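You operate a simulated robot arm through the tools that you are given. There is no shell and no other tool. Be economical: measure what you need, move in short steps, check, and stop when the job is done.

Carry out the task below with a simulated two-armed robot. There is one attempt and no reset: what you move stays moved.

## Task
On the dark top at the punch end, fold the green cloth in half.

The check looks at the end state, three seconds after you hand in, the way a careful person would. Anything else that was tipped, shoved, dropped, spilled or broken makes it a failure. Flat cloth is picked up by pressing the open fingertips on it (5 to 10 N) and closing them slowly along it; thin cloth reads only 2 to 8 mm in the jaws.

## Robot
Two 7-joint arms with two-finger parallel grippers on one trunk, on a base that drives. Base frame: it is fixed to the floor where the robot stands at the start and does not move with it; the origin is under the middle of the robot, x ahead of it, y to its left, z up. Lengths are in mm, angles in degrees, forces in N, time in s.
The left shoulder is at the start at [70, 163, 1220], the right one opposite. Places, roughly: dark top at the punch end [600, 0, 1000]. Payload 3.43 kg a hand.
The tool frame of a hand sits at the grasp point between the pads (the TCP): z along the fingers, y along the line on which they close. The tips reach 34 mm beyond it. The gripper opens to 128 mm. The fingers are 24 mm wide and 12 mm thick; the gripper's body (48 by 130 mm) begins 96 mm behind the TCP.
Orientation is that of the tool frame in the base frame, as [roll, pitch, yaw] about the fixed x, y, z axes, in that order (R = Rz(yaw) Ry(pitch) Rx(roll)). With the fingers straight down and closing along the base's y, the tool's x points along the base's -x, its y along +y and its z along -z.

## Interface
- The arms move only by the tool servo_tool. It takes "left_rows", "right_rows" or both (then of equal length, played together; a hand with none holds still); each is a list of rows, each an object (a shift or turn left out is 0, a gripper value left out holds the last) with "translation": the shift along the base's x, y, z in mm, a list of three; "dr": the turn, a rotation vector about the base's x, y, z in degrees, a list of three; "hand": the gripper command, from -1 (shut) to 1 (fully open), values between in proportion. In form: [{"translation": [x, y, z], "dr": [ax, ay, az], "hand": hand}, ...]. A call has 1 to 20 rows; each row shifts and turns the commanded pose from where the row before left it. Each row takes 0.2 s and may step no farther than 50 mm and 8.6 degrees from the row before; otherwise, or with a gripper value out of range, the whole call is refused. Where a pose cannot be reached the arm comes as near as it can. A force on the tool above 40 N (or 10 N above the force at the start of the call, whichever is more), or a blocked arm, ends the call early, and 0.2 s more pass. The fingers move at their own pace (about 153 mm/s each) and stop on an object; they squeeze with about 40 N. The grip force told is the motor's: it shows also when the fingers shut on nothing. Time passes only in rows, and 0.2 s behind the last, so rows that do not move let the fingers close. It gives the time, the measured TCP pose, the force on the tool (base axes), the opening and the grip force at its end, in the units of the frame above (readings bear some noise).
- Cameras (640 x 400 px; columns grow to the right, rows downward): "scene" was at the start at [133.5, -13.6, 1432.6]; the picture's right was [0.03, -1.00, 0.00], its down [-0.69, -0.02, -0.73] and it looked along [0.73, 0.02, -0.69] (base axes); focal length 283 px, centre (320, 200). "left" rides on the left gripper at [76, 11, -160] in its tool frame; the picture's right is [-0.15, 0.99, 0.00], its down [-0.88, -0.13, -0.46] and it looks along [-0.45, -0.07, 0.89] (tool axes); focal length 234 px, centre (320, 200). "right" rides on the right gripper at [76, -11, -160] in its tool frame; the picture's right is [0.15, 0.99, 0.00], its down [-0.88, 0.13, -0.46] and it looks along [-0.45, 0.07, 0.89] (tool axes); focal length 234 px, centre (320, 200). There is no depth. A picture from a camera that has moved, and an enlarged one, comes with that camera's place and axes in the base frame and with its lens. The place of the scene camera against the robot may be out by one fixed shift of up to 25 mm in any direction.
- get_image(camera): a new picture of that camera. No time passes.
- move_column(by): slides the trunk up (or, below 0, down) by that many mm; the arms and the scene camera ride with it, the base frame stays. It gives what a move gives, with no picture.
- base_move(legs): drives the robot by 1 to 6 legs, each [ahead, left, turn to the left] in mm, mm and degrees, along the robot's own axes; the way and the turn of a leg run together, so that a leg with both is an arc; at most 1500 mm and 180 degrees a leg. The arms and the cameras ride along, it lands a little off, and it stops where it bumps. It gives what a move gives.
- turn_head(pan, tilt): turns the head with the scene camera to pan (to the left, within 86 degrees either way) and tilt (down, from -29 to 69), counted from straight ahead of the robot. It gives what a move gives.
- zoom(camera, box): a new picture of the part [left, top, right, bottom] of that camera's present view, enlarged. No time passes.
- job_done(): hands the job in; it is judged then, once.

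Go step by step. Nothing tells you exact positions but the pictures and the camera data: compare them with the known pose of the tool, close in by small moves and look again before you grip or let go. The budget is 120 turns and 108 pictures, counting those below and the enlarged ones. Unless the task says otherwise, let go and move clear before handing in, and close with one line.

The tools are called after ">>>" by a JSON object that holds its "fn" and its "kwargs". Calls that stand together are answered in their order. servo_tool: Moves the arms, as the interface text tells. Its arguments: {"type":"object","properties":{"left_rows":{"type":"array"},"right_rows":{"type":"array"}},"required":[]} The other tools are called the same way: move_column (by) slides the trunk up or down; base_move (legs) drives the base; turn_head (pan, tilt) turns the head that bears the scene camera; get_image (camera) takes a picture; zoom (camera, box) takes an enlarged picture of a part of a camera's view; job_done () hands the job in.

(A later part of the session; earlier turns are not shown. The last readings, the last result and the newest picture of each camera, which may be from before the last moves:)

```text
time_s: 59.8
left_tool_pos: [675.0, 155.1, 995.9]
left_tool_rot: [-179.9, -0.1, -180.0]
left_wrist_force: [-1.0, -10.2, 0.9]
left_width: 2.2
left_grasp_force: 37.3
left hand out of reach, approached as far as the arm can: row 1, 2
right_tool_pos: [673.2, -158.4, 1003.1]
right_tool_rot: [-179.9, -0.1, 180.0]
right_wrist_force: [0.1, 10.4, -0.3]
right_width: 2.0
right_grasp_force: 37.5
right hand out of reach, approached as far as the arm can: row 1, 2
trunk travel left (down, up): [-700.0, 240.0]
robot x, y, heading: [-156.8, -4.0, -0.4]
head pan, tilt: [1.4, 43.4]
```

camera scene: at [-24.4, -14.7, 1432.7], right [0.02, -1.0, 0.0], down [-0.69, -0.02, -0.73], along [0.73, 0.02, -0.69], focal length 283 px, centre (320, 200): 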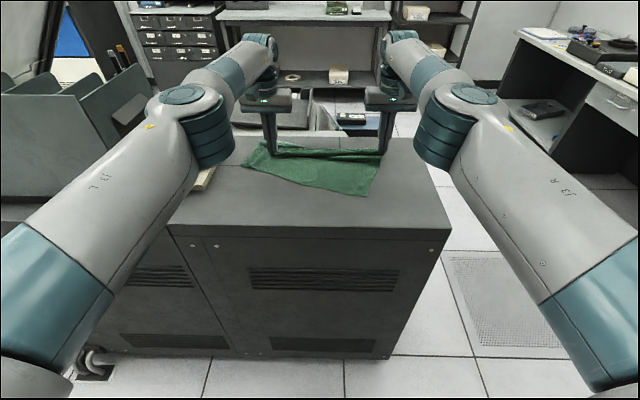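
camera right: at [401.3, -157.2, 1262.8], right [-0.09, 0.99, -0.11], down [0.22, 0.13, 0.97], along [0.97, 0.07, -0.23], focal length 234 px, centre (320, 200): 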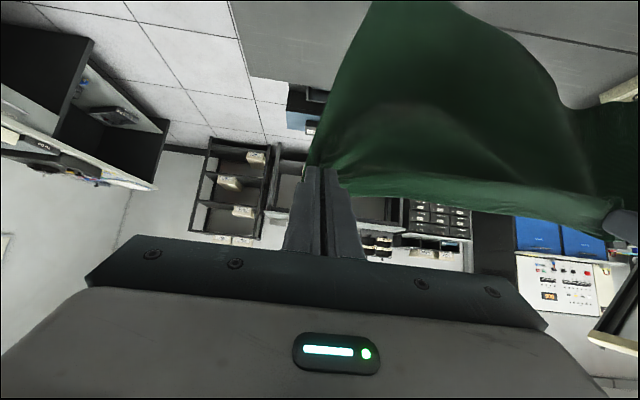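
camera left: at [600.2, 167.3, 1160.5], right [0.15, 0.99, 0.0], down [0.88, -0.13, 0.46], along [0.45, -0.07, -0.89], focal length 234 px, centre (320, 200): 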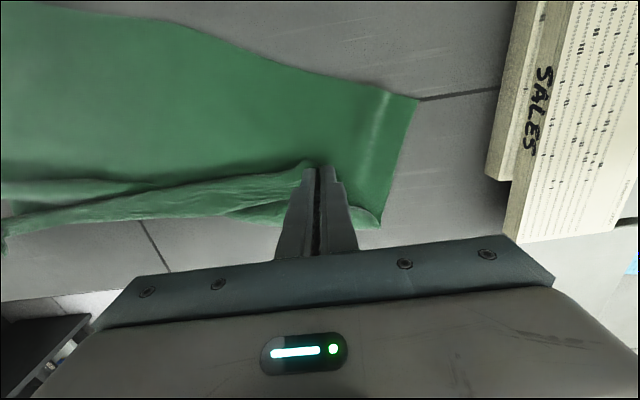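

>>> {"fn": "servo_tool", "kwargs": {"left_rows": [{"translation": [-3, -8, -4]}, {"translation": [0, -3, -4]}, {"hand": -0.8}, {"hand": -0.6}, {"hand": -0.3}, {}, {"translation": [0, 0, 10]}, {"translation": [0, 0, 30]}, {"translation": [0, 10, 40]}, {"translation": [0, 10, 40]}, {}], "right_rows": [{"translation": [0, 8, -4]}, {"translation": [0, 3, -8]}, {}, {}, {}, {}, {}, {}, {}, {}, {}]}}

>>> {"fn": "get_image", "kwargs": {"camera": "left"}}

>>> {"fn": "get_image", "kwargs": {"camera": "right"}}

>>> {"fn": "zoom", "kwargs": {"camera": "scene", "box": [200, 80, 440, 240]}}

```text
time_s: 62.2
left_tool_pos: [667.3, 168.4, 1104.4]
left_tool_rot: [180.0, -0.2, 179.9]
left_wrist_force: [0.2, 0.1, -0.8]
left_width: 44.8
left_grasp_force: 0.1
left hand out of reach, approached as far as the arm can: row 1, 9
right_tool_pos: [673.5, -148.2, 991.1]
right_tool_rot: [-179.9, -0.1, 179.9]
right_wrist_force: [0.1, -0.5, 1.3]
right_width: 1.7
right_grasp_force: 36.1
trunk travel left (down, up): [-700.0, 240.0]
robot x, y, heading: [-157.8, 0.3, -0.0]
head pan, tilt: [1.4, 43.4]
```

```text
40 pictures are left
camera left: at [592.4, 179.4, 1263.4], right [0.15, 0.99, 0.0], down [0.88, -0.13, 0.45], along [0.45, -0.07, -0.89], focal length 234 px, centre (320, 200)
```

left: 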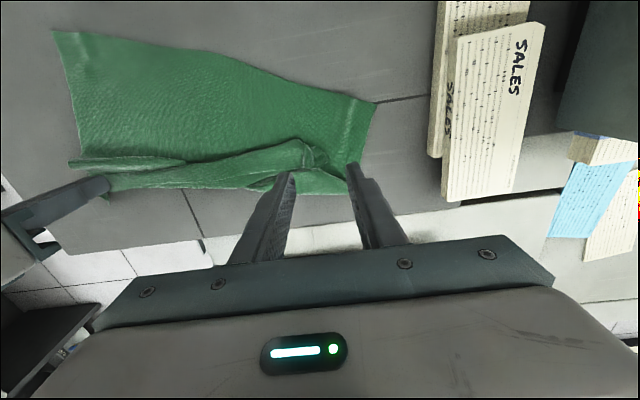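

```text
39 pictures are left
camera right: at [598.4, -159.4, 1151.1], right [-0.14, 0.99, 0.0], down [0.88, 0.13, 0.45], along [0.45, 0.07, -0.89], focal length 234 px, centre (320, 200)
```

right: 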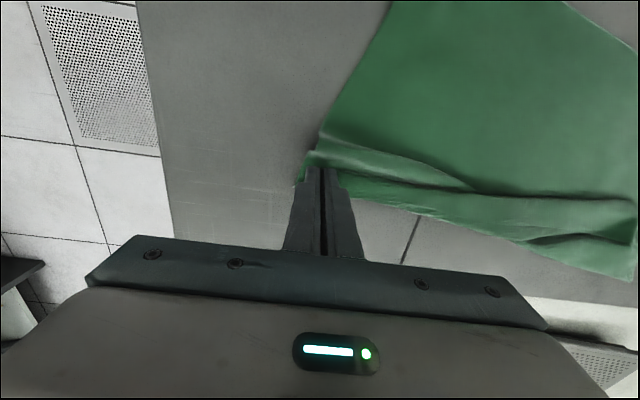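

```text
2.50 times, centred on (320, 160) of scene
camera zoom: at [-23.2, -14.1, 1432.6], right [0.02, -1.0, 0.0], down [-0.69, -0.02, -0.73], along [0.73, 0.02, -0.69], focal length 707 px, centre (320, 300)
```

zoom: 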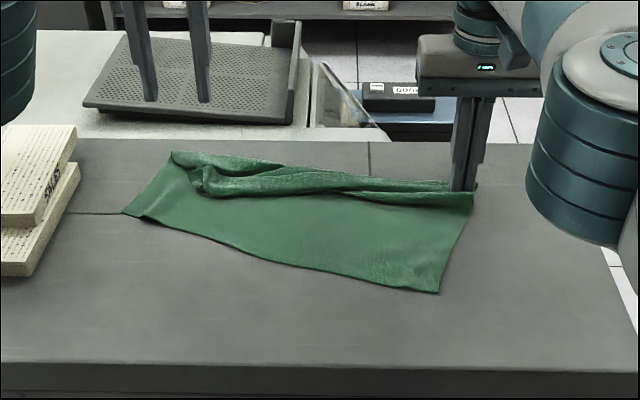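

The cloth now lies rotated about 21°, with its near edge straight and flat from about (487, -115) to (626, 240) and the far edge bunched. A cleaner plan is to pick up this near edge with both hands, hang the cloth and lay it down doubled, which needs no flip. I'll release the right hand first and look closely.

>>> {"fn": "servo_tool", "kwargs": {"left_rows": [{}, {}, {}, {}, {}, {"translation": [-10, 5, 0], "dr": [0, 0, -7]}, {"translation": [-10, 5, 0], "dr": [0, 0, -7]}, {"translation": [-10, 5, -10], "dr": [0, 0, -7]}, {"translation": [-10, 5, -10]}, {}], "right_rows": [{"translation": [0, 0, -3], "hand": -0.8}, {"hand": -0.5}, {"hand": -0.35}, {"translation": [0, 0, 20]}, {"translation": [0, 0, 45]}, {"translation": [-40, 15, 20], "dr": [0, 0, -7]}, {"translation": [-45, 15, 0], "dr": [0, 0, -7]}, {"translation": [-45, 15, 0], "dr": [0, 0, -7]}, {"translation": [-40, 15, 0]}, {}]}}

>>> {"fn": "get_image", "kwargs": {"camera": "left"}}

>>> {"fn": "get_image", "kwargs": {"camera": "right"}}

```text
time_s: 64.4
left_tool_pos: [627.8, 189.1, 1085.7]
left_tool_rot: [-179.9, -0.1, 158.9]
left_wrist_force: [-0.7, 0.2, -0.3]
left_width: 44.9
left_grasp_force: 0.1
right_tool_pos: [502.7, -86.9, 1074.4]
right_tool_rot: [-179.9, -0.1, 158.9]
right_wrist_force: [0.7, 0.0, -0.4]
right_width: 41.4
right_grasp_force: 0.0
trunk travel left (down, up): [-700.0, 240.0]
robot x, y, heading: [-157.0, 0.9, -0.1]
head pan, tilt: [1.4, 43.4]
```

```text
37 pictures are left
camera left: at [561.4, 227.4, 1243.5], right [0.49, 0.87, 0.0], down [0.78, -0.44, 0.45], along [0.4, -0.22, -0.89], focal length 234 px, centre (320, 200)
```

left: 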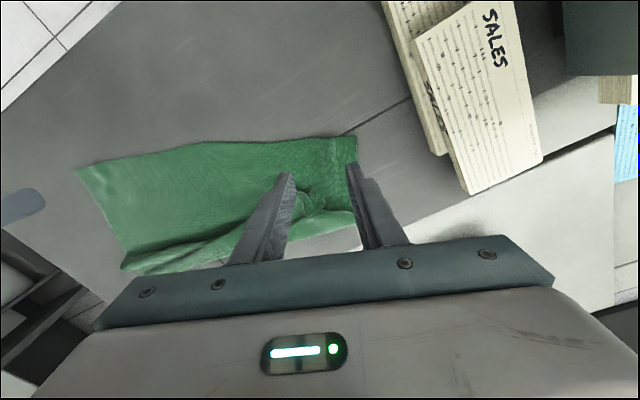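

```text
36 pictures are left
camera right: at [429.0, -70.9, 1233.8], right [0.22, 0.98, 0.0], down [0.87, -0.2, 0.45], along [0.44, -0.1, -0.89], focal length 234 px, centre (320, 200)
```

right: 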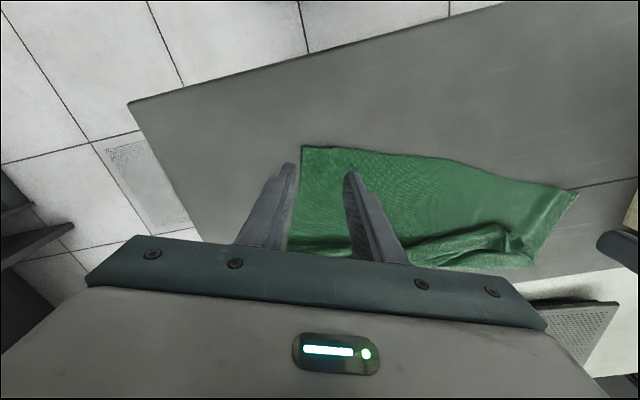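

The near edge corners are at about (636, 238) and (493, -104). I'll position both hands over the edge and descend to just above it.

>>> {"fn": "servo_tool", "kwargs": {"left_rows": [{"translation": [-5, 13, -20], "hand": -0.35}, {"translation": [0, 0, -35]}, {"translation": [0, 0, -35]}, {"translation": [0, 0, -5]}, {}, {}], "right_rows": [{"translation": [6, 17, -20]}, {"translation": [0, 0, -35]}, {"translation": [0, 0, -25]}, {"translation": [0, 0, -4]}, {}, {}]}}

>>> {"fn": "zoom", "kwargs": {"camera": "left", "box": [200, 80, 440, 260]}}

>>> {"fn": "zoom", "kwargs": {"camera": "right", "box": [200, 80, 440, 260]}}

```text
time_s: 65.8
left_tool_pos: [623.6, 203.7, 990.7]
left_tool_rot: [-180.0, -0.1, 159.0]
left_wrist_force: [1.0, -0.3, 0.0]
left_width: 41.7
left_grasp_force: 0.1
right_tool_pos: [509.3, -69.7, 988.9]
right_tool_rot: [-179.8, 0.1, 158.8]
right_wrist_force: [-0.5, -0.9, -0.2]
right_width: 41.5
right_grasp_force: 0.0
trunk travel left (down, up): [-700.0, 240.0]
robot x, y, heading: [-157.8, -1.8, 0.0]
head pan, tilt: [1.4, 43.4]
```

```text
2.22 times, centred on (320, 170) of left
camera zoom: at [556.5, 240.8, 1149.8], right [0.49, 0.87, 0.0], down [0.78, -0.44, 0.45], along [0.4, -0.22, -0.89], focal length 520 px, centre (320, 267)
```

zoom: 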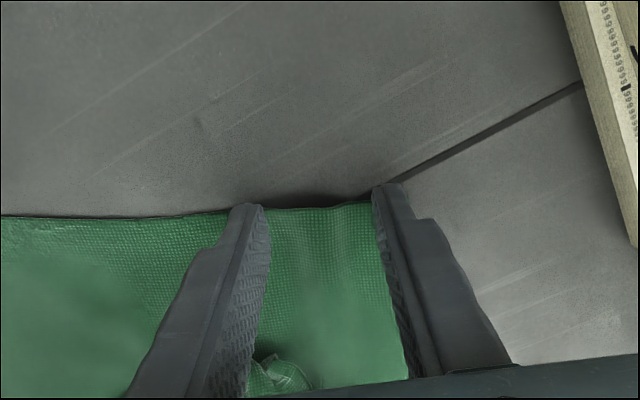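

```text
2.22 times, centred on (320, 170) of right
camera zoom: at [434.6, -54.0, 1148.6], right [0.22, 0.98, 0.0], down [0.87, -0.19, 0.46], along [0.44, -0.1, -0.89], focal length 520 px, centre (320, 267)
```

zoom: 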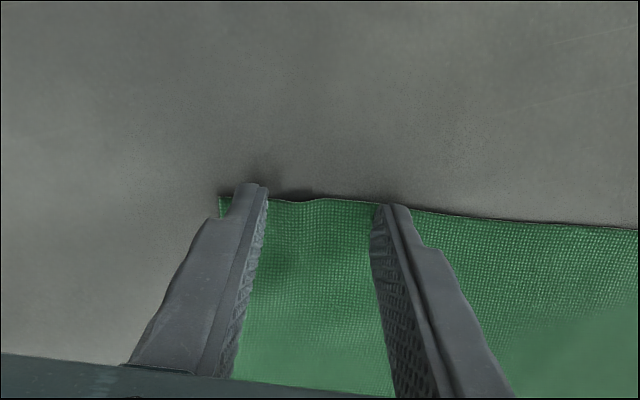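

The overlap is adequate. I'll nudge the left hand in from its corner and move both slightly outward, then press.

>>> {"fn": "servo_tool", "kwargs": {"left_rows": [{"translation": [-7, -6, 0]}, {"translation": [0, 0, -2]}, {"translation": [0, 0, -2]}, {"translation": [0, 0, -1]}, {}], "right_rows": [{"translation": [-4, 4, 0]}, {"translation": [0, 0, -1]}, {"translation": [0, 0, -1]}, {"translation": [0, 0, -1]}, {}]}}

>>> {"fn": "servo_tool", "kwargs": {"left_rows": [{"translation": [0, 0, -1]}, {}], "right_rows": [{"translation": [0, 0, -1]}, {}]}}

```text
time_s: 67.0
left_tool_pos: [614.6, 197.9, 985.3]
left_tool_rot: [-179.9, -0.1, 159.0]
left_wrist_force: [0.6, 0.0, 0.1]
left_width: 41.8
left_grasp_force: 0.0
right_tool_pos: [505.9, -65.4, 986.8]
right_tool_rot: [-179.9, 0.0, 158.9]
right_wrist_force: [0.5, 0.4, -0.2]
right_width: 41.8
right_grasp_force: 0.1
trunk travel left (down, up): [-700.0, 240.0]
robot x, y, heading: [-159.5, 0.5, -0.1]
head pan, tilt: [1.4, 43.4]
```

```text
time_s: 67.6
left_tool_pos: [614.9, 197.2, 986.1]
left_tool_rot: [-180.0, 0.0, 159.0]
left_wrist_force: [0.6, -0.4, 3.3]
left_width: 41.4
left_grasp_force: 0.0
right_tool_pos: [505.1, -66.4, 986.0]
right_tool_rot: [-180.0, 0.0, 158.9]
right_wrist_force: [0.2, 0.8, 3.0]
right_width: 41.4
right_grasp_force: 0.0
trunk travel left (down, up): [-700.0, 240.0]
robot x, y, heading: [-156.7, -1.1, -0.1]
head pan, tilt: [1.4, 43.4]
```

Light contact is made. I'll press about 0.6 mm more, to roughly 8 N, and close slowly.

>>> {"fn": "servo_tool", "kwargs": {"left_rows": [{"translation": [0, 0, -0.6]}, {}, {"hand": -0.42}, {"hand": -0.48}, {"hand": -0.54}, {"hand": -0.6}, {"hand": -0.66}, {"hand": -0.72}, {"hand": -0.78}, {"hand": -0.84}, {"hand": -0.9}, {"hand": -1}, {"hand": -1}, {"hand": -1}], "right_rows": [{"translation": [0, 0, -0.6]}, {}, {"hand": -0.42}, {"hand": -0.48}, {"hand": -0.54}, {"hand": -0.6}, {"hand": -0.66}, {"hand": -0.72}, {"hand": -0.78}, {"hand": -0.84}, {"hand": -0.9}, {"hand": -1}, {"hand": -1}, {"hand": -1}]}}

>>> {"fn": "servo_tool", "kwargs": {"left_rows": [{"translation": [0, -4, 10]}, {"translation": [0, 0, 15]}, {"translation": [0, 0, 15]}, {}], "right_rows": [{"translation": [0, 4, 10]}, {"translation": [0, 0, 15]}, {"translation": [0, 0, 15]}, {}]}}

>>> {"fn": "zoom", "kwargs": {"camera": "left", "box": [200, 80, 440, 260]}}

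>>> {"fn": "zoom", "kwargs": {"camera": "right", "box": [200, 80, 440, 260]}}

```text
time_s: 70.6
left_tool_pos: [612.8, 197.5, 985.7]
left_tool_rot: [-180.0, 0.0, 158.9]
left_wrist_force: [0.1, -0.3, 5.7]
left_width: 2.5
left_grasp_force: 37.0
right_tool_pos: [504.4, -66.7, 985.9]
right_tool_rot: [180.0, 0.0, 158.9]
right_wrist_force: [0.0, -0.4, 7.0]
right_width: 1.7
right_grasp_force: 36.8
trunk travel left (down, up): [-700.0, 240.0]
robot x, y, heading: [-158.4, -2.5, -0.1]
head pan, tilt: [1.4, 43.4]
```

```text
time_s: 71.6
left_tool_pos: [616.4, 193.7, 1024.7]
left_tool_rot: [180.0, -0.1, 158.9]
left_wrist_force: [0.3, -0.5, -0.9]
left_width: 2.2
left_grasp_force: 36.4
right_tool_pos: [506.0, -62.8, 1024.5]
right_tool_rot: [-179.9, -0.1, 159.0]
right_wrist_force: [1.1, -0.1, 0.1]
right_width: 1.9
right_grasp_force: 36.5
trunk travel left (down, up): [-700.0, 240.0]
robot x, y, heading: [-157.9, -0.3, -0.2]
head pan, tilt: [1.4, 43.4]
```

```text
2.22 times, centred on (320, 170) of left
camera zoom: at [549.0, 229.9, 1182.3], right [0.49, 0.87, 0.0], down [0.78, -0.44, 0.45], along [0.4, -0.22, -0.89], focal length 520 px, centre (320, 267)
```

zoom: 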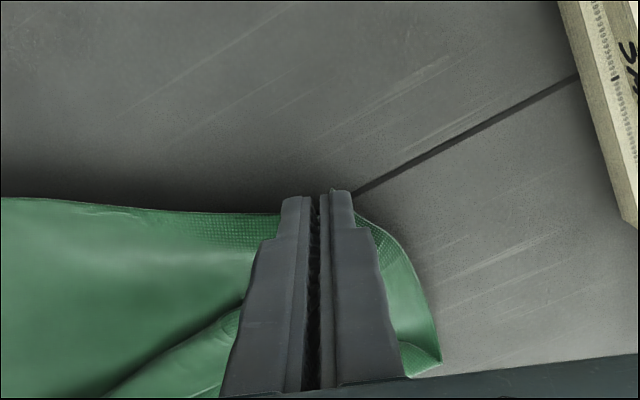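

```text
2.22 times, centred on (320, 170) of right
camera zoom: at [431.2, -46.3, 1184.1], right [0.22, 0.98, 0.0], down [0.87, -0.19, 0.45], along [0.44, -0.1, -0.89], focal length 520 px, centre (320, 267)
```

zoom: 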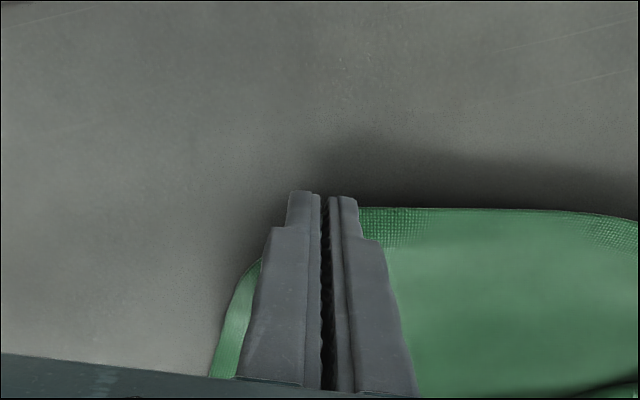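

Both grips hold the near edge. I'll lift high, squaring the edge to y, so the cloth hangs free.

>>> {"fn": "servo_tool", "kwargs": {"left_rows": [{"translation": [-14, -7, 30], "dr": [0, 0, 2.6]}, {"translation": [-14, -7, 30], "dr": [0, 0, 2.6]}, {"translation": [-14, -7, 30], "dr": [0, 0, 2.6]}, {"translation": [-14, -7, 30], "dr": [0, 0, 2.6]}, {"translation": [-15, -7, 30], "dr": [0, 0, 2.6]}, {"translation": [-15, -7, 30], "dr": [0, 0, 2.6]}, {"translation": [-15, -7, 30], "dr": [0, 0, 2.7]}, {"translation": [-15, -6, 30], "dr": [0, 0, 2.7]}, {"translation": [0, 0, 15]}, {}, {}, {}], "right_rows": [{"translation": [-1, -9.5, 30], "dr": [0, 0, 2.6]}, {"translation": [-1, -9.5, 30], "dr": [0, 0, 2.6]}, {"translation": [-1, -9.5, 30], "dr": [0, 0, 2.6]}, {"translation": [-1, -9.5, 30], "dr": [0, 0, 2.6]}, {"translation": [-1, -9.5, 30], "dr": [0, 0, 2.6]}, {"translation": [-1, -9.5, 30], "dr": [0, 0, 2.6]}, {"translation": [0, -9.5, 30], "dr": [0, 0, 2.7]}, {"translation": [0, -9.5, 30], "dr": [0, 0, 2.7]}, {"translation": [0, 0, 15]}, {}, {}, {}]}}

>>> {"fn": "get_image", "kwargs": {"camera": "scene"}}

```text
time_s: 74.2
left_tool_pos: [499.6, 139.1, 1279.1]
left_tool_rot: [-180.0, -0.1, 180.0]
left_wrist_force: [0.5, 0.2, -0.1]
left_width: 2.2
left_grasp_force: 36.3
right_tool_pos: [499.7, -139.3, 1279.8]
right_tool_rot: [-179.9, -0.1, 179.9]
right_wrist_force: [-0.1, 0.1, -0.5]
right_width: 1.8
right_grasp_force: 36.5
trunk travel left (down, up): [-700.0, 240.0]
robot x, y, heading: [-154.0, -1.9, -0.2]
head pan, tilt: [1.4, 43.4]
```

```text
31 pictures are left
camera scene: at [-23.6, -13.7, 1432.6], right [0.02, -1.0, 0.0], down [-0.69, -0.02, -0.73], along [0.73, 0.02, -0.69], focal length 283 px, centre (320, 200)
```

scene: 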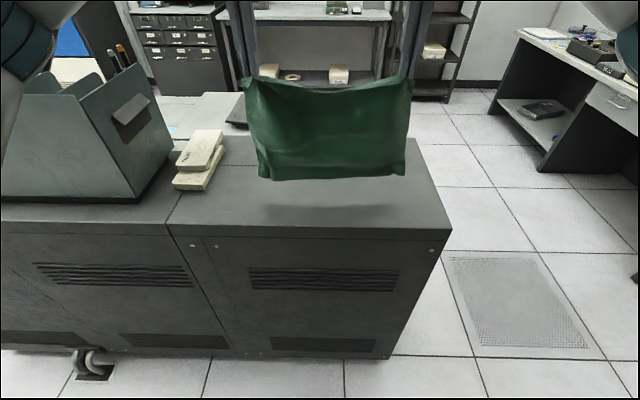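

The cloth hangs clean and square with its bottom edge about 30 mm above the top. I'll move back to x≈450 and lower until it just touches while moving forward, so the bottom edge trails towards me.

>>> {"fn": "servo_tool", "kwargs": {"left_rows": [{"translation": [-17, 1, 0]}, {"translation": [-17, 1, 0]}, {"translation": [-16, 1, -5]}, {}, {}, {"translation": [0, 0, -5]}, {"translation": [3, 0, -6]}, {"translation": [6, 0, -8]}, {"translation": [8, 0, -8]}, {"translation": [10, 0, -8]}, {"translation": [10, 0, -8]}, {}], "right_rows": [{"translation": [-17, -1, 0]}, {"translation": [-17, -1, 0]}, {"translation": [-16, -1, -5]}, {}, {}, {"translation": [0, 0, -5]}, {"translation": [3, 0, -6]}, {"translation": [6, 0, -8]}, {"translation": [8, 0, -8]}, {"translation": [10, 0, -8]}, {"translation": [10, 0, -8]}, {}]}}

>>> {"fn": "get_image", "kwargs": {"camera": "scene"}}

```text
time_s: 76.8
left_tool_pos: [485.8, 140.1, 1231.9]
left_tool_rot: [-179.9, 0.0, 179.9]
left_wrist_force: [0.0, 0.8, 0.0]
left_width: 2.1
left_grasp_force: 37.0
right_tool_pos: [484.9, -141.1, 1232.3]
right_tool_rot: [180.0, 0.0, 179.9]
right_wrist_force: [-0.4, 0.1, 0.2]
right_width: 1.9
right_grasp_force: 36.8
trunk travel left (down, up): [-700.0, 240.0]
robot x, y, heading: [-156.7, -2.2, -0.2]
head pan, tilt: [1.4, 43.4]
```

```text
30 pictures are left
camera scene: at [-24.3, -13.9, 1432.7], right [0.02, -1.0, 0.0], down [-0.69, -0.02, -0.73], along [0.73, 0.02, -0.69], focal length 283 px, centre (320, 200)
```

scene: 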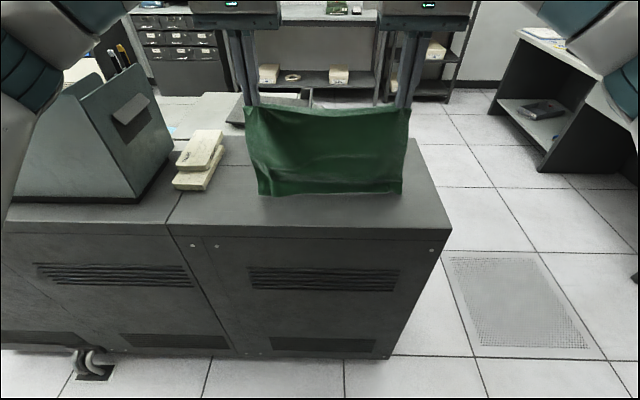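

The cloth hangs from the far side of the fingers and its bottom edge just touches at x≈510. I'll lay the lower half down by moving forward and down together.

>>> {"fn": "servo_tool", "kwargs": {"left_rows": [{"translation": [8, 0, -10]}, {"translation": [10, 0, -11]}, {"translation": [10, 0, -11]}, {"translation": [10, 0, -10]}, {"translation": [10, 0, -10]}, {"translation": [10, 0, -10]}, {"translation": [10, 0, -10]}, {}], "right_rows": [{"translation": [8, 0, -10]}, {"translation": [10, 0, -11]}, {"translation": [10, 0, -11]}, {"translation": [10, 0, -10]}, {"translation": [10, 0, -10]}, {"translation": [10, 0, -10]}, {"translation": [10, 0, -10]}, {}]}}

>>> {"fn": "get_image", "kwargs": {"camera": "scene"}}

>>> {"fn": "get_image", "kwargs": {"camera": "left"}}

```text
time_s: 78.6
left_tool_pos: [555.2, 141.4, 1158.8]
left_tool_rot: [180.0, 0.0, 179.9]
left_wrist_force: [0.1, -0.5, -1.0]
left_width: 2.1
left_grasp_force: 36.5
right_tool_pos: [554.0, -141.5, 1159.7]
right_tool_rot: [-179.9, 0.0, 179.8]
right_wrist_force: [0.0, -0.1, -0.4]
right_width: 1.9
right_grasp_force: 36.0
trunk travel left (down, up): [-700.0, 240.0]
robot x, y, heading: [-159.0, -3.5, -0.1]
head pan, tilt: [1.4, 43.4]
```

```text
29 pictures are left
camera scene: at [-24.2, -13.9, 1432.7], right [0.02, -1.0, 0.0], down [-0.69, -0.02, -0.73], along [0.73, 0.02, -0.69], focal length 283 px, centre (320, 200)
```

scene: 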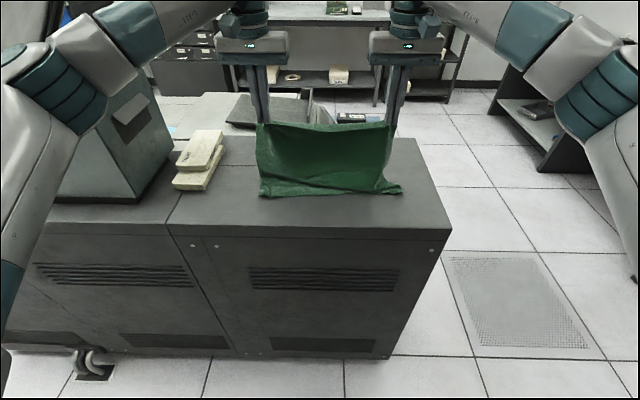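

```text
28 pictures are left
camera left: at [478.8, 152.0, 1317.3], right [0.15, 0.99, 0.0], down [0.88, -0.13, 0.46], along [0.45, -0.07, -0.89], focal length 234 px, centre (320, 200)
```

left: 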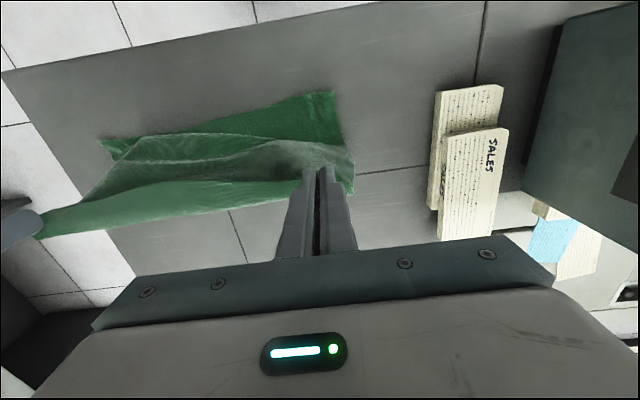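

The lower edge is landing at x≈497–510 and trailing towards me, as intended. I'll zoom in to check it is flat.

>>> {"fn": "zoom", "kwargs": {"camera": "scene", "box": [220, 100, 430, 220]}}

>>> {"fn": "zoom", "kwargs": {"camera": "left", "box": [60, 60, 380, 250]}}

```text
3.05 times, centred on (325, 160) of scene
camera zoom: at [-24.2, -13.9, 1432.7], right [0.02, -1.0, 0.0], down [-0.69, -0.02, -0.73], along [0.73, 0.02, -0.69], focal length 862 px, centre (305, 322)
```

zoom: 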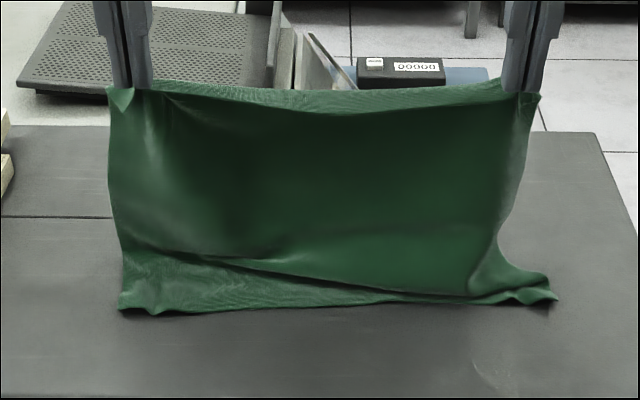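

```text
2.00 times, centred on (220, 155) of left
camera zoom: at [478.8, 152.0, 1317.3], right [0.15, 0.99, 0.0], down [0.88, -0.13, 0.46], along [0.45, -0.07, -0.89], focal length 468 px, centre (520, 290)
```

zoom: 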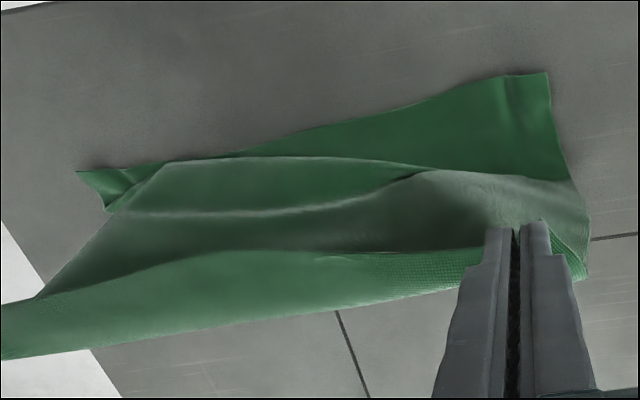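

There is slack bulging over the laid part, so I'll move further forward at constant height to draw it out.

>>> {"fn": "servo_tool", "kwargs": {"left_rows": [{"translation": [10, 0, 4]}, {"translation": [12, 0, 2]}, {"translation": [12, 0, 0]}, {"translation": [12, 0, 0]}, {"translation": [12, 0, 0]}, {}, {}], "right_rows": [{"translation": [10, 0, 4]}, {"translation": [12, 0, 2]}, {"translation": [12, 0, 0]}, {"translation": [12, 0, 0]}, {"translation": [12, 0, 0]}, {}, {}]}}

>>> {"fn": "zoom", "kwargs": {"camera": "scene", "box": [220, 100, 430, 220]}}

>>> {"fn": "get_image", "kwargs": {"camera": "left"}}

```text
time_s: 80.2
left_tool_pos: [612.8, 141.4, 1165.0]
left_tool_rot: [180.0, -0.1, 179.9]
left_wrist_force: [0.2, -0.3, -0.6]
left_width: 2.2
left_grasp_force: 36.7
right_tool_pos: [612.2, -141.2, 1166.5]
right_tool_rot: [180.0, 0.0, 179.9]
right_wrist_force: [-0.5, -0.1, 0.7]
right_width: 2.0
right_grasp_force: 36.7
trunk travel left (down, up): [-700.0, 240.0]
robot x, y, heading: [-155.4, -0.1, -0.3]
head pan, tilt: [1.4, 43.4]
```

```text
3.05 times, centred on (325, 160) of scene
camera zoom: at [-23.5, -13.9, 1432.6], right [0.02, -1.0, 0.0], down [-0.69, -0.02, -0.73], along [0.73, 0.02, -0.69], focal length 862 px, centre (305, 322)
```

zoom: 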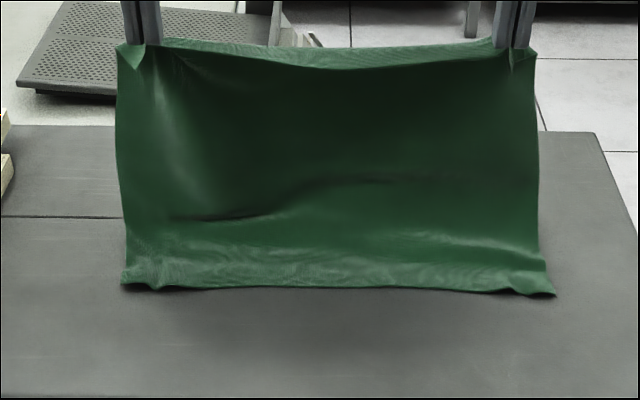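

```text
24 pictures are left
camera left: at [536.5, 152.2, 1323.5], right [0.15, 0.99, 0.0], down [0.88, -0.13, 0.45], along [0.45, -0.07, -0.89], focal length 234 px, centre (320, 200)
```

left: 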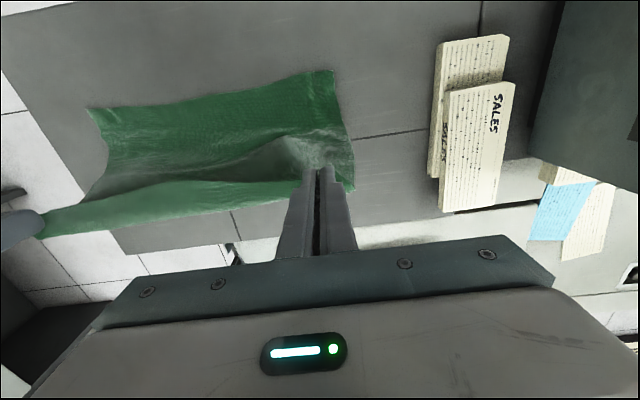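

The lower half is drawn out flat, with its edge at x≈524 and y 171..-198. I'll finish laying it towards the crease at x≈662, then arc back towards me with a 13 mm shift in -y to align the sides.

>>> {"fn": "servo_tool", "kwargs": {"left_rows": [{"translation": [6, 0, -16]}, {"translation": [6, 0, -17]}, {"translation": [6, -2, -17]}, {"translation": [-4, -2, -6]}, {"translation": [-10, -2, -5]}, {"translation": [-15, -2, -8]}, {"translation": [-15, -2, -11]}, {"translation": [-14, -2, -14]}, {"translation": [-12, -1, -16]}, {"translation": [-10, 0, -18]}, {}, {}], "right_rows": [{"translation": [6, 0, -16]}, {"translation": [6, 0, -17]}, {"translation": [6, -2, -17]}, {"translation": [-4, -2, -6]}, {"translation": [-10, -2, -5]}, {"translation": [-15, -2, -8]}, {"translation": [-15, -2, -11]}, {"translation": [-14, -2, -14]}, {"translation": [-12, -1, -16]}, {"translation": [-10, 0, -18]}, {}, {}]}}

>>> {"fn": "zoom", "kwargs": {"camera": "scene", "box": [220, 100, 430, 220]}}

>>> {"fn": "get_image", "kwargs": {"camera": "left"}}

>>> {"fn": "get_image", "kwargs": {"camera": "right"}}

```text
time_s: 82.8
left_tool_pos: [550.6, 127.8, 1036.6]
left_tool_rot: [-180.0, 0.0, 179.9]
left_wrist_force: [1.1, 0.5, -0.7]
left_width: 2.2
left_grasp_force: 37.1
right_tool_pos: [550.2, -154.4, 1037.3]
right_tool_rot: [-180.0, 0.0, 179.9]
right_wrist_force: [0.1, -0.2, 0.8]
right_width: 1.7
right_grasp_force: 36.6
trunk travel left (down, up): [-700.0, 240.0]
robot x, y, heading: [-162.7, -0.6, -0.0]
head pan, tilt: [1.4, 43.4]
```

```text
3.05 times, centred on (325, 160) of scene
camera zoom: at [-23.5, -13.8, 1432.6], right [0.02, -1.0, 0.0], down [-0.69, -0.02, -0.73], along [0.73, 0.02, -0.69], focal length 862 px, centre (305, 322)
```

zoom: 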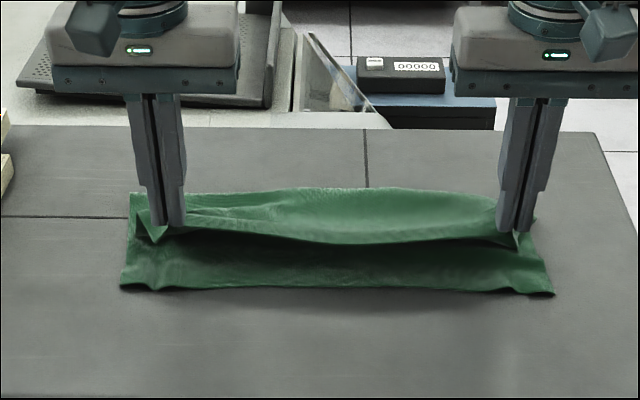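

```text
22 pictures are left
camera left: at [475.2, 138.8, 1195.2], right [0.15, 0.99, 0.0], down [0.88, -0.13, 0.45], along [0.45, -0.07, -0.89], focal length 234 px, centre (320, 200)
```

left: 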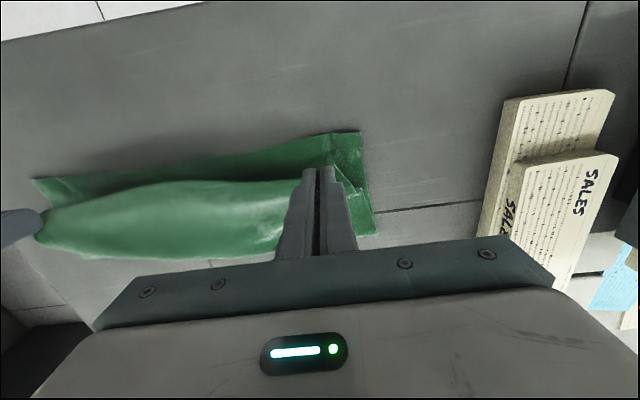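

```text
21 pictures are left
camera right: at [474.3, -166.6, 1197.4], right [-0.14, 0.99, 0.0], down [0.88, 0.13, 0.46], along [0.45, 0.07, -0.89], focal length 234 px, centre (320, 200)
```

right: 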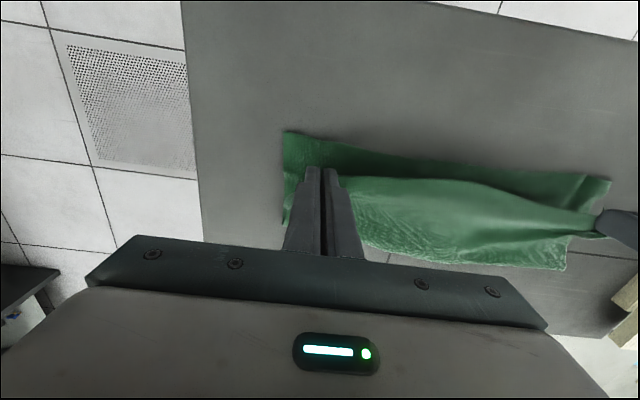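

The geometry is right: the lower edge is flat at x≈526 and the top half comes over unflipped. I'll bring the top edge to x≈526, widen slightly to take out the sag, and lower to just above the cloth.

>>> {"fn": "servo_tool", "kwargs": {"left_rows": [{"translation": [-8, 2, -8]}, {"translation": [-7, 2, -12]}, {"translation": [-5, 0, -14]}, {"translation": [0, 0, -9]}, {}, {}], "right_rows": [{"translation": [-8, -2, -8]}, {"translation": [-7, -2, -12]}, {"translation": [-5, 0, -14]}, {"translation": [0, 0, -9]}, {}, {}]}}

>>> {"fn": "get_image", "kwargs": {"camera": "left"}}

>>> {"fn": "get_image", "kwargs": {"camera": "right"}}

>>> {"fn": "zoom", "kwargs": {"camera": "scene", "box": [220, 100, 430, 220]}}

```text
time_s: 84.2
left_tool_pos: [531.5, 132.2, 992.6]
left_tool_rot: [179.9, -0.2, 179.9]
left_wrist_force: [0.0, -3.7, 0.4]
left_width: 1.8
left_grasp_force: 37.1
right_tool_pos: [531.6, -158.2, 994.7]
right_tool_rot: [-180.0, 0.1, 179.9]
right_wrist_force: [-0.4, 3.5, -0.3]
right_width: 2.0
right_grasp_force: 36.5
trunk travel left (down, up): [-700.0, 240.0]
robot x, y, heading: [-161.1, 1.1, -0.2]
head pan, tilt: [1.4, 43.4]
```

```text
20 pictures are left
camera left: at [455.4, 143.2, 1151.8], right [0.15, 0.99, 0.0], down [0.88, -0.13, 0.45], along [0.45, -0.07, -0.89], focal length 234 px, centre (320, 200)
```

left: 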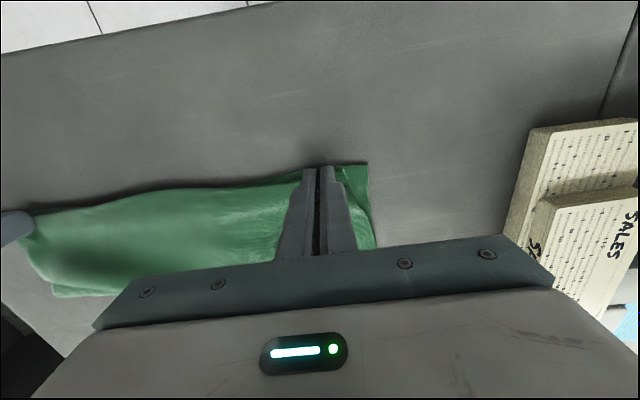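

```text
19 pictures are left
camera right: at [455.4, -170.2, 1154.8], right [-0.15, 0.99, 0.0], down [0.88, 0.13, 0.45], along [0.45, 0.07, -0.89], focal length 234 px, centre (320, 200)
```

right: 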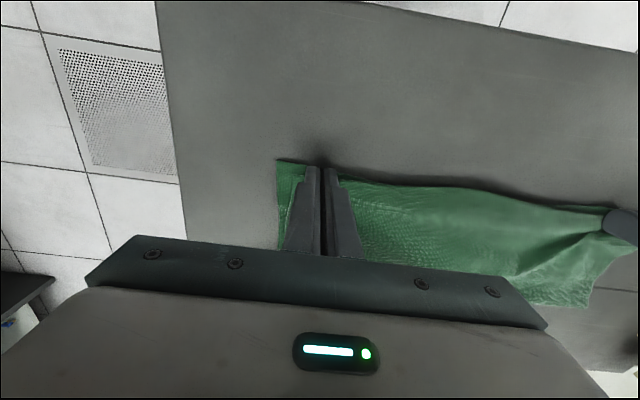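

```text
3.05 times, centred on (325, 160) of scene
camera zoom: at [-23.5, -13.8, 1432.6], right [0.02, -1.0, 0.0], down [-0.69, -0.02, -0.73], along [0.73, 0.02, -0.69], focal length 862 px, centre (305, 322)
```

zoom: 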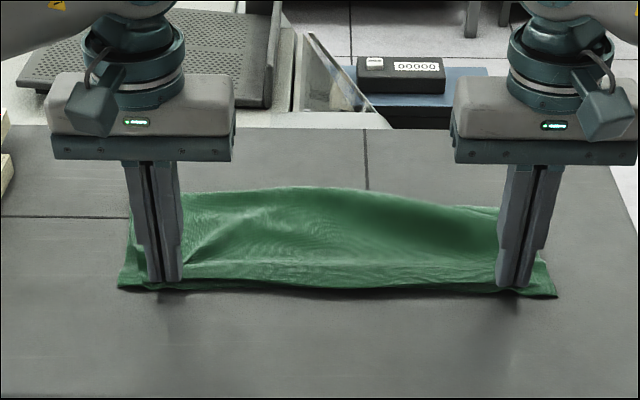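

The edges coincide. I'll lower the last few millimetres, open gently and lift straight up.

>>> {"fn": "servo_tool", "kwargs": {"left_rows": [{"translation": [0, -1, -3]}, {"translation": [0, 0, -1]}, {}, {"hand": -0.92}, {"hand": -0.84}, {"hand": -0.76}, {"hand": -0.68}, {"hand": -0.6}, {}, {"translation": [0, 0, 6]}, {"translation": [0, 0, 15]}, {"translation": [0, 0, 30]}, {"translation": [0, 10, 40]}, {"translation": [0, 20, 40]}, {"translation": [-30, 20, 20]}, {"translation": [-40, 20, 0]}, {"translation": [-40, 20, 0]}, {}], "right_rows": [{"translation": [0, 1, -3]}, {"translation": [0, 0, -2]}, {}, {"hand": -0.92}, {"hand": -0.84}, {"hand": -0.76}, {"hand": -0.68}, {"hand": -0.6}, {}, {"translation": [0, 0, 6]}, {"translation": [0, 0, 15]}, {"translation": [0, 0, 30]}, {"translation": [0, -10, 40]}, {"translation": [0, -20, 40]}, {"translation": [-30, -20, 20]}, {"translation": [-40, -20, 0]}, {"translation": [-40, -20, 0]}, {}]}}

>>> {"fn": "zoom", "kwargs": {"camera": "scene", "box": [220, 100, 430, 220]}}

>>> {"fn": "get_image", "kwargs": {"camera": "left"}}

>>> {"fn": "get_image", "kwargs": {"camera": "right"}}

```text
time_s: 88.0
left_tool_pos: [421.3, 221.0, 1142.3]
left_tool_rot: [180.0, -0.1, 180.0]
left_wrist_force: [0.9, 0.1, -0.6]
left_width: 25.7
left_grasp_force: 0.1
right_tool_pos: [420.3, -248.3, 1138.8]
right_tool_rot: [-179.9, -0.1, 179.9]
right_wrist_force: [-0.5, 0.5, -0.1]
right_width: 25.3
right_grasp_force: 0.1
trunk travel left (down, up): [-700.0, 240.0]
robot x, y, heading: [-157.5, -3.4, -0.1]
head pan, tilt: [1.4, 43.4]
```

```text
3.05 times, centred on (325, 160) of scene
camera zoom: at [-22.1, -13.7, 1432.4], right [0.02, -1.0, 0.0], down [-0.69, -0.02, -0.73], along [0.73, 0.02, -0.69], focal length 862 px, centre (305, 322)
```

zoom: 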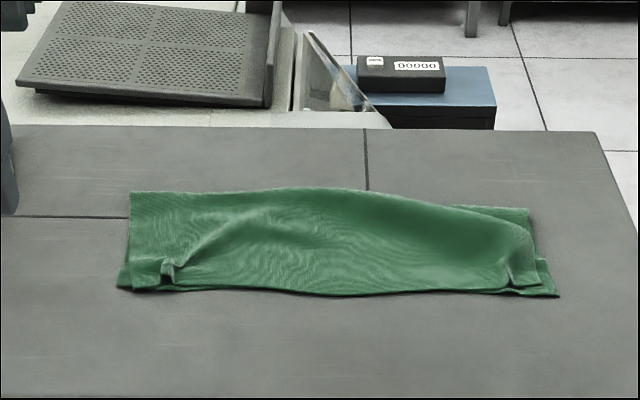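

```text
16 pictures are left
camera left: at [345.9, 231.5, 1300.1], right [0.15, 0.99, 0.0], down [0.88, -0.13, 0.45], along [0.45, -0.07, -0.89], focal length 234 px, centre (320, 200)
```

left: 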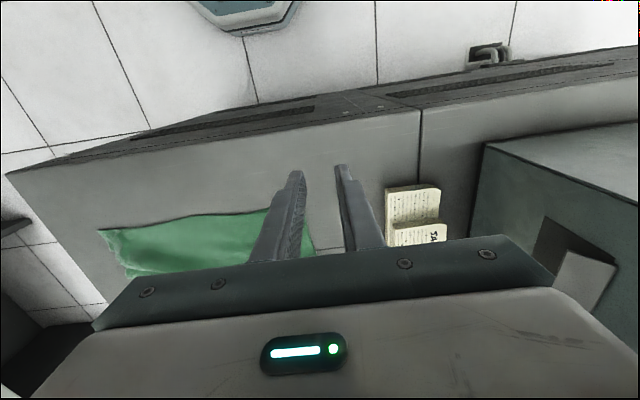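

```text
15 pictures are left
camera right: at [344.9, -260.3, 1299.9], right [-0.15, 0.99, 0.0], down [0.88, 0.13, 0.45], along [0.45, 0.07, -0.89], focal length 234 px, centre (320, 200)
```

right: 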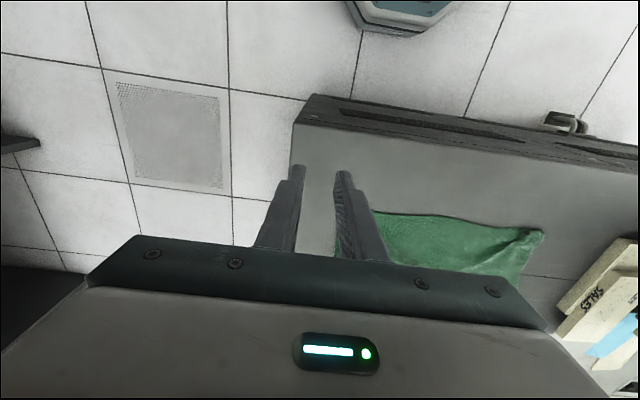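

The cloth is folded in half with edges and sides close to aligned, but there is a loose bulge and the right crease is a bit short. I'll iron lightly from the middle towards the crease with the fingertips just above the layers.

>>> {"fn": "servo_tool", "kwargs": {"left_rows": [{"translation": [32, -27, 0], "hand": 0}, {"translation": [32, -27, 0]}, {"translation": [32, -27, 0]}, {"translation": [32, -27, 0]}, {"translation": [32, -27, 0]}, {"translation": [0, 0, -40]}, {"translation": [0, 0, -40]}, {"translation": [0, 0, -40]}, {"translation": [0, 0, -16]}, {"translation": [0, 0, -14]}, {}, {"translation": [10, 0, 0]}, {"translation": [10, 0, 0]}, {"translation": [10, 0, 0]}, {"translation": [10, 0, 0]}, {"translation": [10, 0, 0]}, {"translation": [10, 0, 0]}, {"translation": [8, 0, 0]}, {}], "right_rows": [{"translation": [32, 31, 0], "hand": 0}, {"translation": [32, 31, 0]}, {"translation": [32, 31, 0]}, {"translation": [32, 31, 0]}, {"translation": [32, 31, 0]}, {"translation": [0, 0, -40]}, {"translation": [0, 0, -40]}, {"translation": [0, 0, -40]}, {"translation": [0, 0, -14]}, {"translation": [0, 0, -13]}, {}, {"translation": [10, 0, 0]}, {"translation": [10, 0, 0]}, {"translation": [10, 0, 0]}, {"translation": [10, 0, 0]}, {"translation": [10, 0, 0]}, {"translation": [10, 0, 0]}, {"translation": [8, 0, 0]}, {}]}}

>>> {"fn": "zoom", "kwargs": {"camera": "scene", "box": [220, 100, 430, 220]}}

```text
time_s: 92.0
left_tool_pos: [648.5, 86.5, 991.3]
left_tool_rot: [179.9, -0.1, 179.8]
left_wrist_force: [0.7, 0.1, 0.1]
left_width: 63.9
left_grasp_force: 0.1
right_tool_pos: [648.3, -92.9, 993.3]
right_tool_rot: [-180.0, 0.0, 180.0]
right_wrist_force: [-0.8, 0.1, 0.7]
right_width: 64.2
right_grasp_force: 0.0
trunk travel left (down, up): [-700.0, 240.0]
robot x, y, heading: [-156.7, -3.6, 0.0]
head pan, tilt: [1.4, 43.4]
```

```text
3.05 times, centred on (325, 160) of scene
camera zoom: at [-23.7, -13.9, 1432.6], right [0.02, -1.0, 0.0], down [-0.69, -0.02, -0.73], along [0.73, 0.02, -0.69], focal length 862 px, centre (305, 322)
```

zoom: 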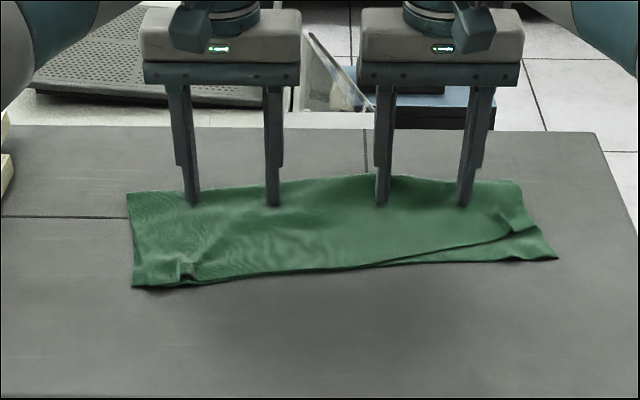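

The bulge has flattened, though the right side shifted a little. I'll lift clear and inspect.

>>> {"fn": "servo_tool", "kwargs": {"left_rows": [{"translation": [0, 0, 15]}, {"translation": [0, 0, 40]}, {"translation": [-40, 20, 20]}, {"translation": [-40, 20, 10]}, {"translation": [-40, 20, 10]}, {}], "right_rows": [{"translation": [0, 0, 15]}, {"translation": [0, 0, 40]}, {"translation": [-40, -20, 20]}, {"translation": [-40, -20, 10]}, {"translation": [-40, -20, 10]}, {}]}}

>>> {"fn": "get_image", "kwargs": {"camera": "right"}}

>>> {"fn": "zoom", "kwargs": {"camera": "scene", "box": [220, 100, 430, 220]}}

```text
time_s: 93.4
left_tool_pos: [529.9, 147.7, 1084.9]
left_tool_rot: [180.0, -0.2, -180.0]
left_wrist_force: [-0.2, -0.4, 0.1]
left_width: 64.1
left_grasp_force: 0.0
right_tool_pos: [529.4, -151.1, 1087.6]
right_tool_rot: [-180.0, -0.2, 179.9]
right_wrist_force: [0.3, 1.0, 0.1]
right_width: 64.0
right_grasp_force: 0.1
trunk travel left (down, up): [-700.0, 240.0]
robot x, y, heading: [-157.7, -1.1, -0.2]
head pan, tilt: [1.4, 43.4]
```

```text
13 pictures are left
camera right: at [454.1, -163.0, 1246.5], right [-0.14, 0.99, 0.0], down [0.88, 0.13, 0.45], along [0.45, 0.07, -0.89], focal length 234 px, centre (320, 200)
```

right: 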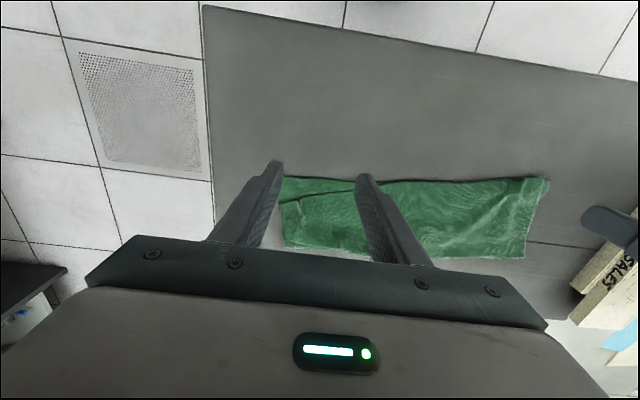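

```text
3.05 times, centred on (325, 160) of scene
camera zoom: at [-21.9, -13.9, 1432.4], right [0.02, -1.0, 0.0], down [-0.69, -0.02, -0.73], along [0.73, 0.02, -0.69], focal length 862 px, centre (305, 322)
```

zoom: 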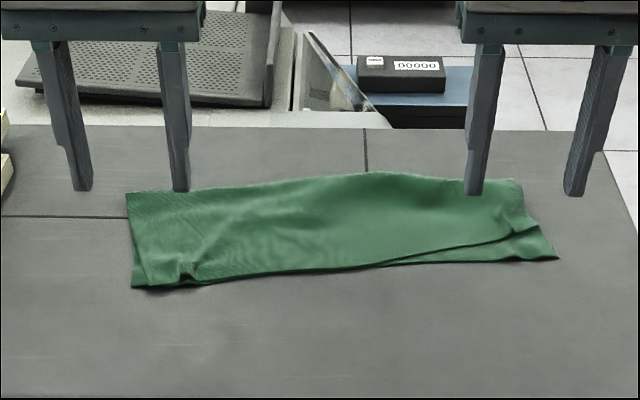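

The top layer's right end now sits about 25 mm short of the lower edge, where a small ruck stands. I'll move the right hand over that ruck and look closely, so I can pinch just the top layer and pull it back out.

>>> {"fn": "servo_tool", "kwargs": {"right_rows": [{"translation": [25, -10, 0], "hand": -0.45}, {"translation": [25, -10, -15]}, {"translation": [10, -5, -30]}, {}, {}]}}

>>> {"fn": "zoom", "kwargs": {"camera": "right", "box": [220, 100, 420, 240]}}

```text
time_s: 94.6
left_tool_pos: [528.1, 147.7, 1085.9]
left_tool_rot: [180.0, -0.1, 180.0]
left_wrist_force: [0.4, -0.4, 0.0]
left_width: 63.9
left_grasp_force: 0.0
right_tool_pos: [588.8, -177.3, 1042.4]
right_tool_rot: [-179.8, -0.1, 179.9]
right_wrist_force: [-0.2, -0.1, -0.1]
right_width: 35.4
right_grasp_force: 0.1
trunk travel left (down, up): [-700.0, 240.0]
robot x, y, heading: [-158.0, -0.6, -0.1]
head pan, tilt: [1.4, 43.4]
```

```text
2.86 times, centred on (320, 170) of right
camera zoom: at [513.6, -188.2, 1202.3], right [-0.15, 0.99, 0.0], down [0.88, 0.13, 0.45], along [0.45, 0.07, -0.89], focal length 669 px, centre (320, 286)
```

zoom: 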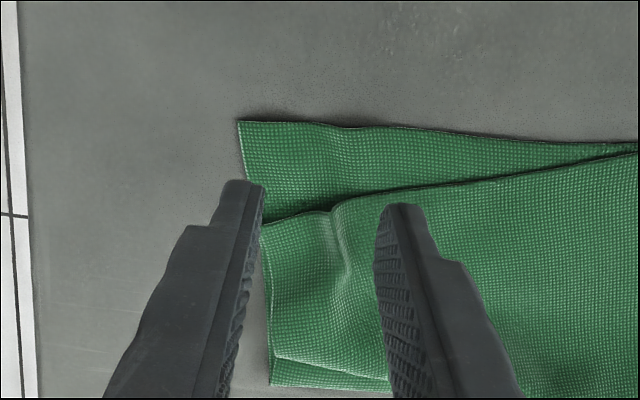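

The top edge's ruck on the right ends at (603, -170), while the lower corner is at (577, -209). I'll lightly grip that ruck with the fingers wholly on the top layer and barely touching, so the lower layer isn't caught.

>>> {"fn": "servo_tool", "kwargs": {"right_rows": [{"translation": [14, 6, -15]}, {"translation": [13, 6, -20]}, {"translation": [0, 0, -12]}, {"translation": [0, 0, -4]}, {}, {}]}}

>>> {"fn": "zoom", "kwargs": {"camera": "right", "box": [220, 100, 420, 240]}}

```text
time_s: 96.0
left_tool_pos: [527.1, 148.1, 1087.5]
left_tool_rot: [179.9, 0.0, 179.9]
left_wrist_force: [-0.1, -0.5, 0.1]
left_width: 64.1
left_grasp_force: 0.0
right_tool_pos: [615.5, -164.7, 992.6]
right_tool_rot: [-180.0, -0.1, 180.0]
right_wrist_force: [0.0, 0.7, 0.2]
right_width: 35.2
right_grasp_force: 0.1
trunk travel left (down, up): [-700.0, 240.0]
robot x, y, heading: [-155.8, -1.3, 0.0]
head pan, tilt: [1.4, 43.4]
```

```text
2.86 times, centred on (320, 170) of right
camera zoom: at [539.7, -177.0, 1152.6], right [-0.15, 0.99, 0.0], down [0.88, 0.13, 0.46], along [0.45, 0.07, -0.89], focal length 669 px, centre (320, 286)
```

zoom: 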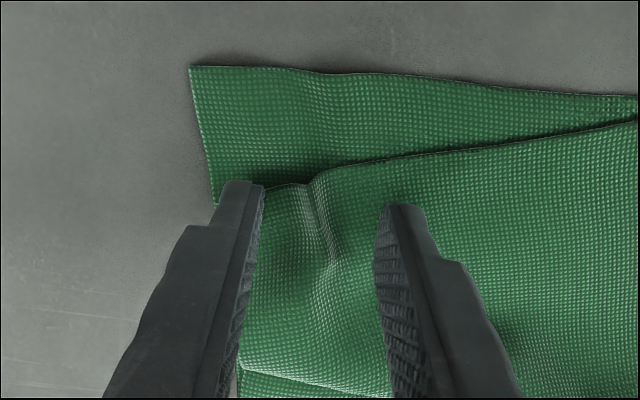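

The fingers are well placed around the ruck. I'll descend to a very light touch and close.

>>> {"fn": "servo_tool", "kwargs": {"right_rows": [{"translation": [0, 0, -2]}, {"translation": [0, 0, -1]}, {}]}}

>>> {"fn": "servo_tool", "kwargs": {"right_rows": [{"translation": [0, 0, -1]}, {}]}}

>>> {"fn": "servo_tool", "kwargs": {"right_rows": [{"translation": [0, 0, -0.7]}, {}]}}

```text
time_s: 96.8
left_tool_pos: [528.6, 146.9, 1086.6]
left_tool_rot: [179.9, 0.0, 179.9]
left_wrist_force: [-0.7, 0.2, 0.1]
left_width: 63.8
left_grasp_force: 0.0
right_tool_pos: [616.0, -165.3, 989.7]
right_tool_rot: [180.0, 0.0, -180.0]
right_wrist_force: [-0.4, -0.1, 0.5]
right_width: 35.1
right_grasp_force: 0.1
trunk travel left (down, up): [-700.0, 240.0]
robot x, y, heading: [-156.2, 0.0, -0.4]
head pan, tilt: [1.4, 43.4]
```

```text
time_s: 97.4
left_tool_pos: [529.1, 146.9, 1086.8]
left_tool_rot: [-179.9, -0.1, 179.9]
left_wrist_force: [0.0, -0.4, -0.3]
left_width: 64.0
left_grasp_force: 0.1
right_tool_pos: [616.1, -165.6, 987.9]
right_tool_rot: [-180.0, -0.1, 179.9]
right_wrist_force: [-0.1, 0.3, 0.0]
right_width: 35.1
right_grasp_force: 0.0
trunk travel left (down, up): [-700.0, 240.0]
robot x, y, heading: [-156.8, 1.3, 0.0]
head pan, tilt: [1.4, 43.4]
```

```text
time_s: 98.0
left_tool_pos: [528.4, 148.1, 1087.2]
left_tool_rot: [180.0, -0.2, 179.9]
left_wrist_force: [0.8, -0.5, 0.7]
left_width: 64.2
left_grasp_force: 0.1
right_tool_pos: [616.0, -164.8, 988.6]
right_tool_rot: [-180.0, 0.0, 179.9]
right_wrist_force: [0.2, -0.2, 0.3]
right_width: 35.0
right_grasp_force: 0.1
trunk travel left (down, up): [-700.0, 240.0]
robot x, y, heading: [-158.0, -2.0, -0.1]
head pan, tilt: [1.4, 43.4]
```

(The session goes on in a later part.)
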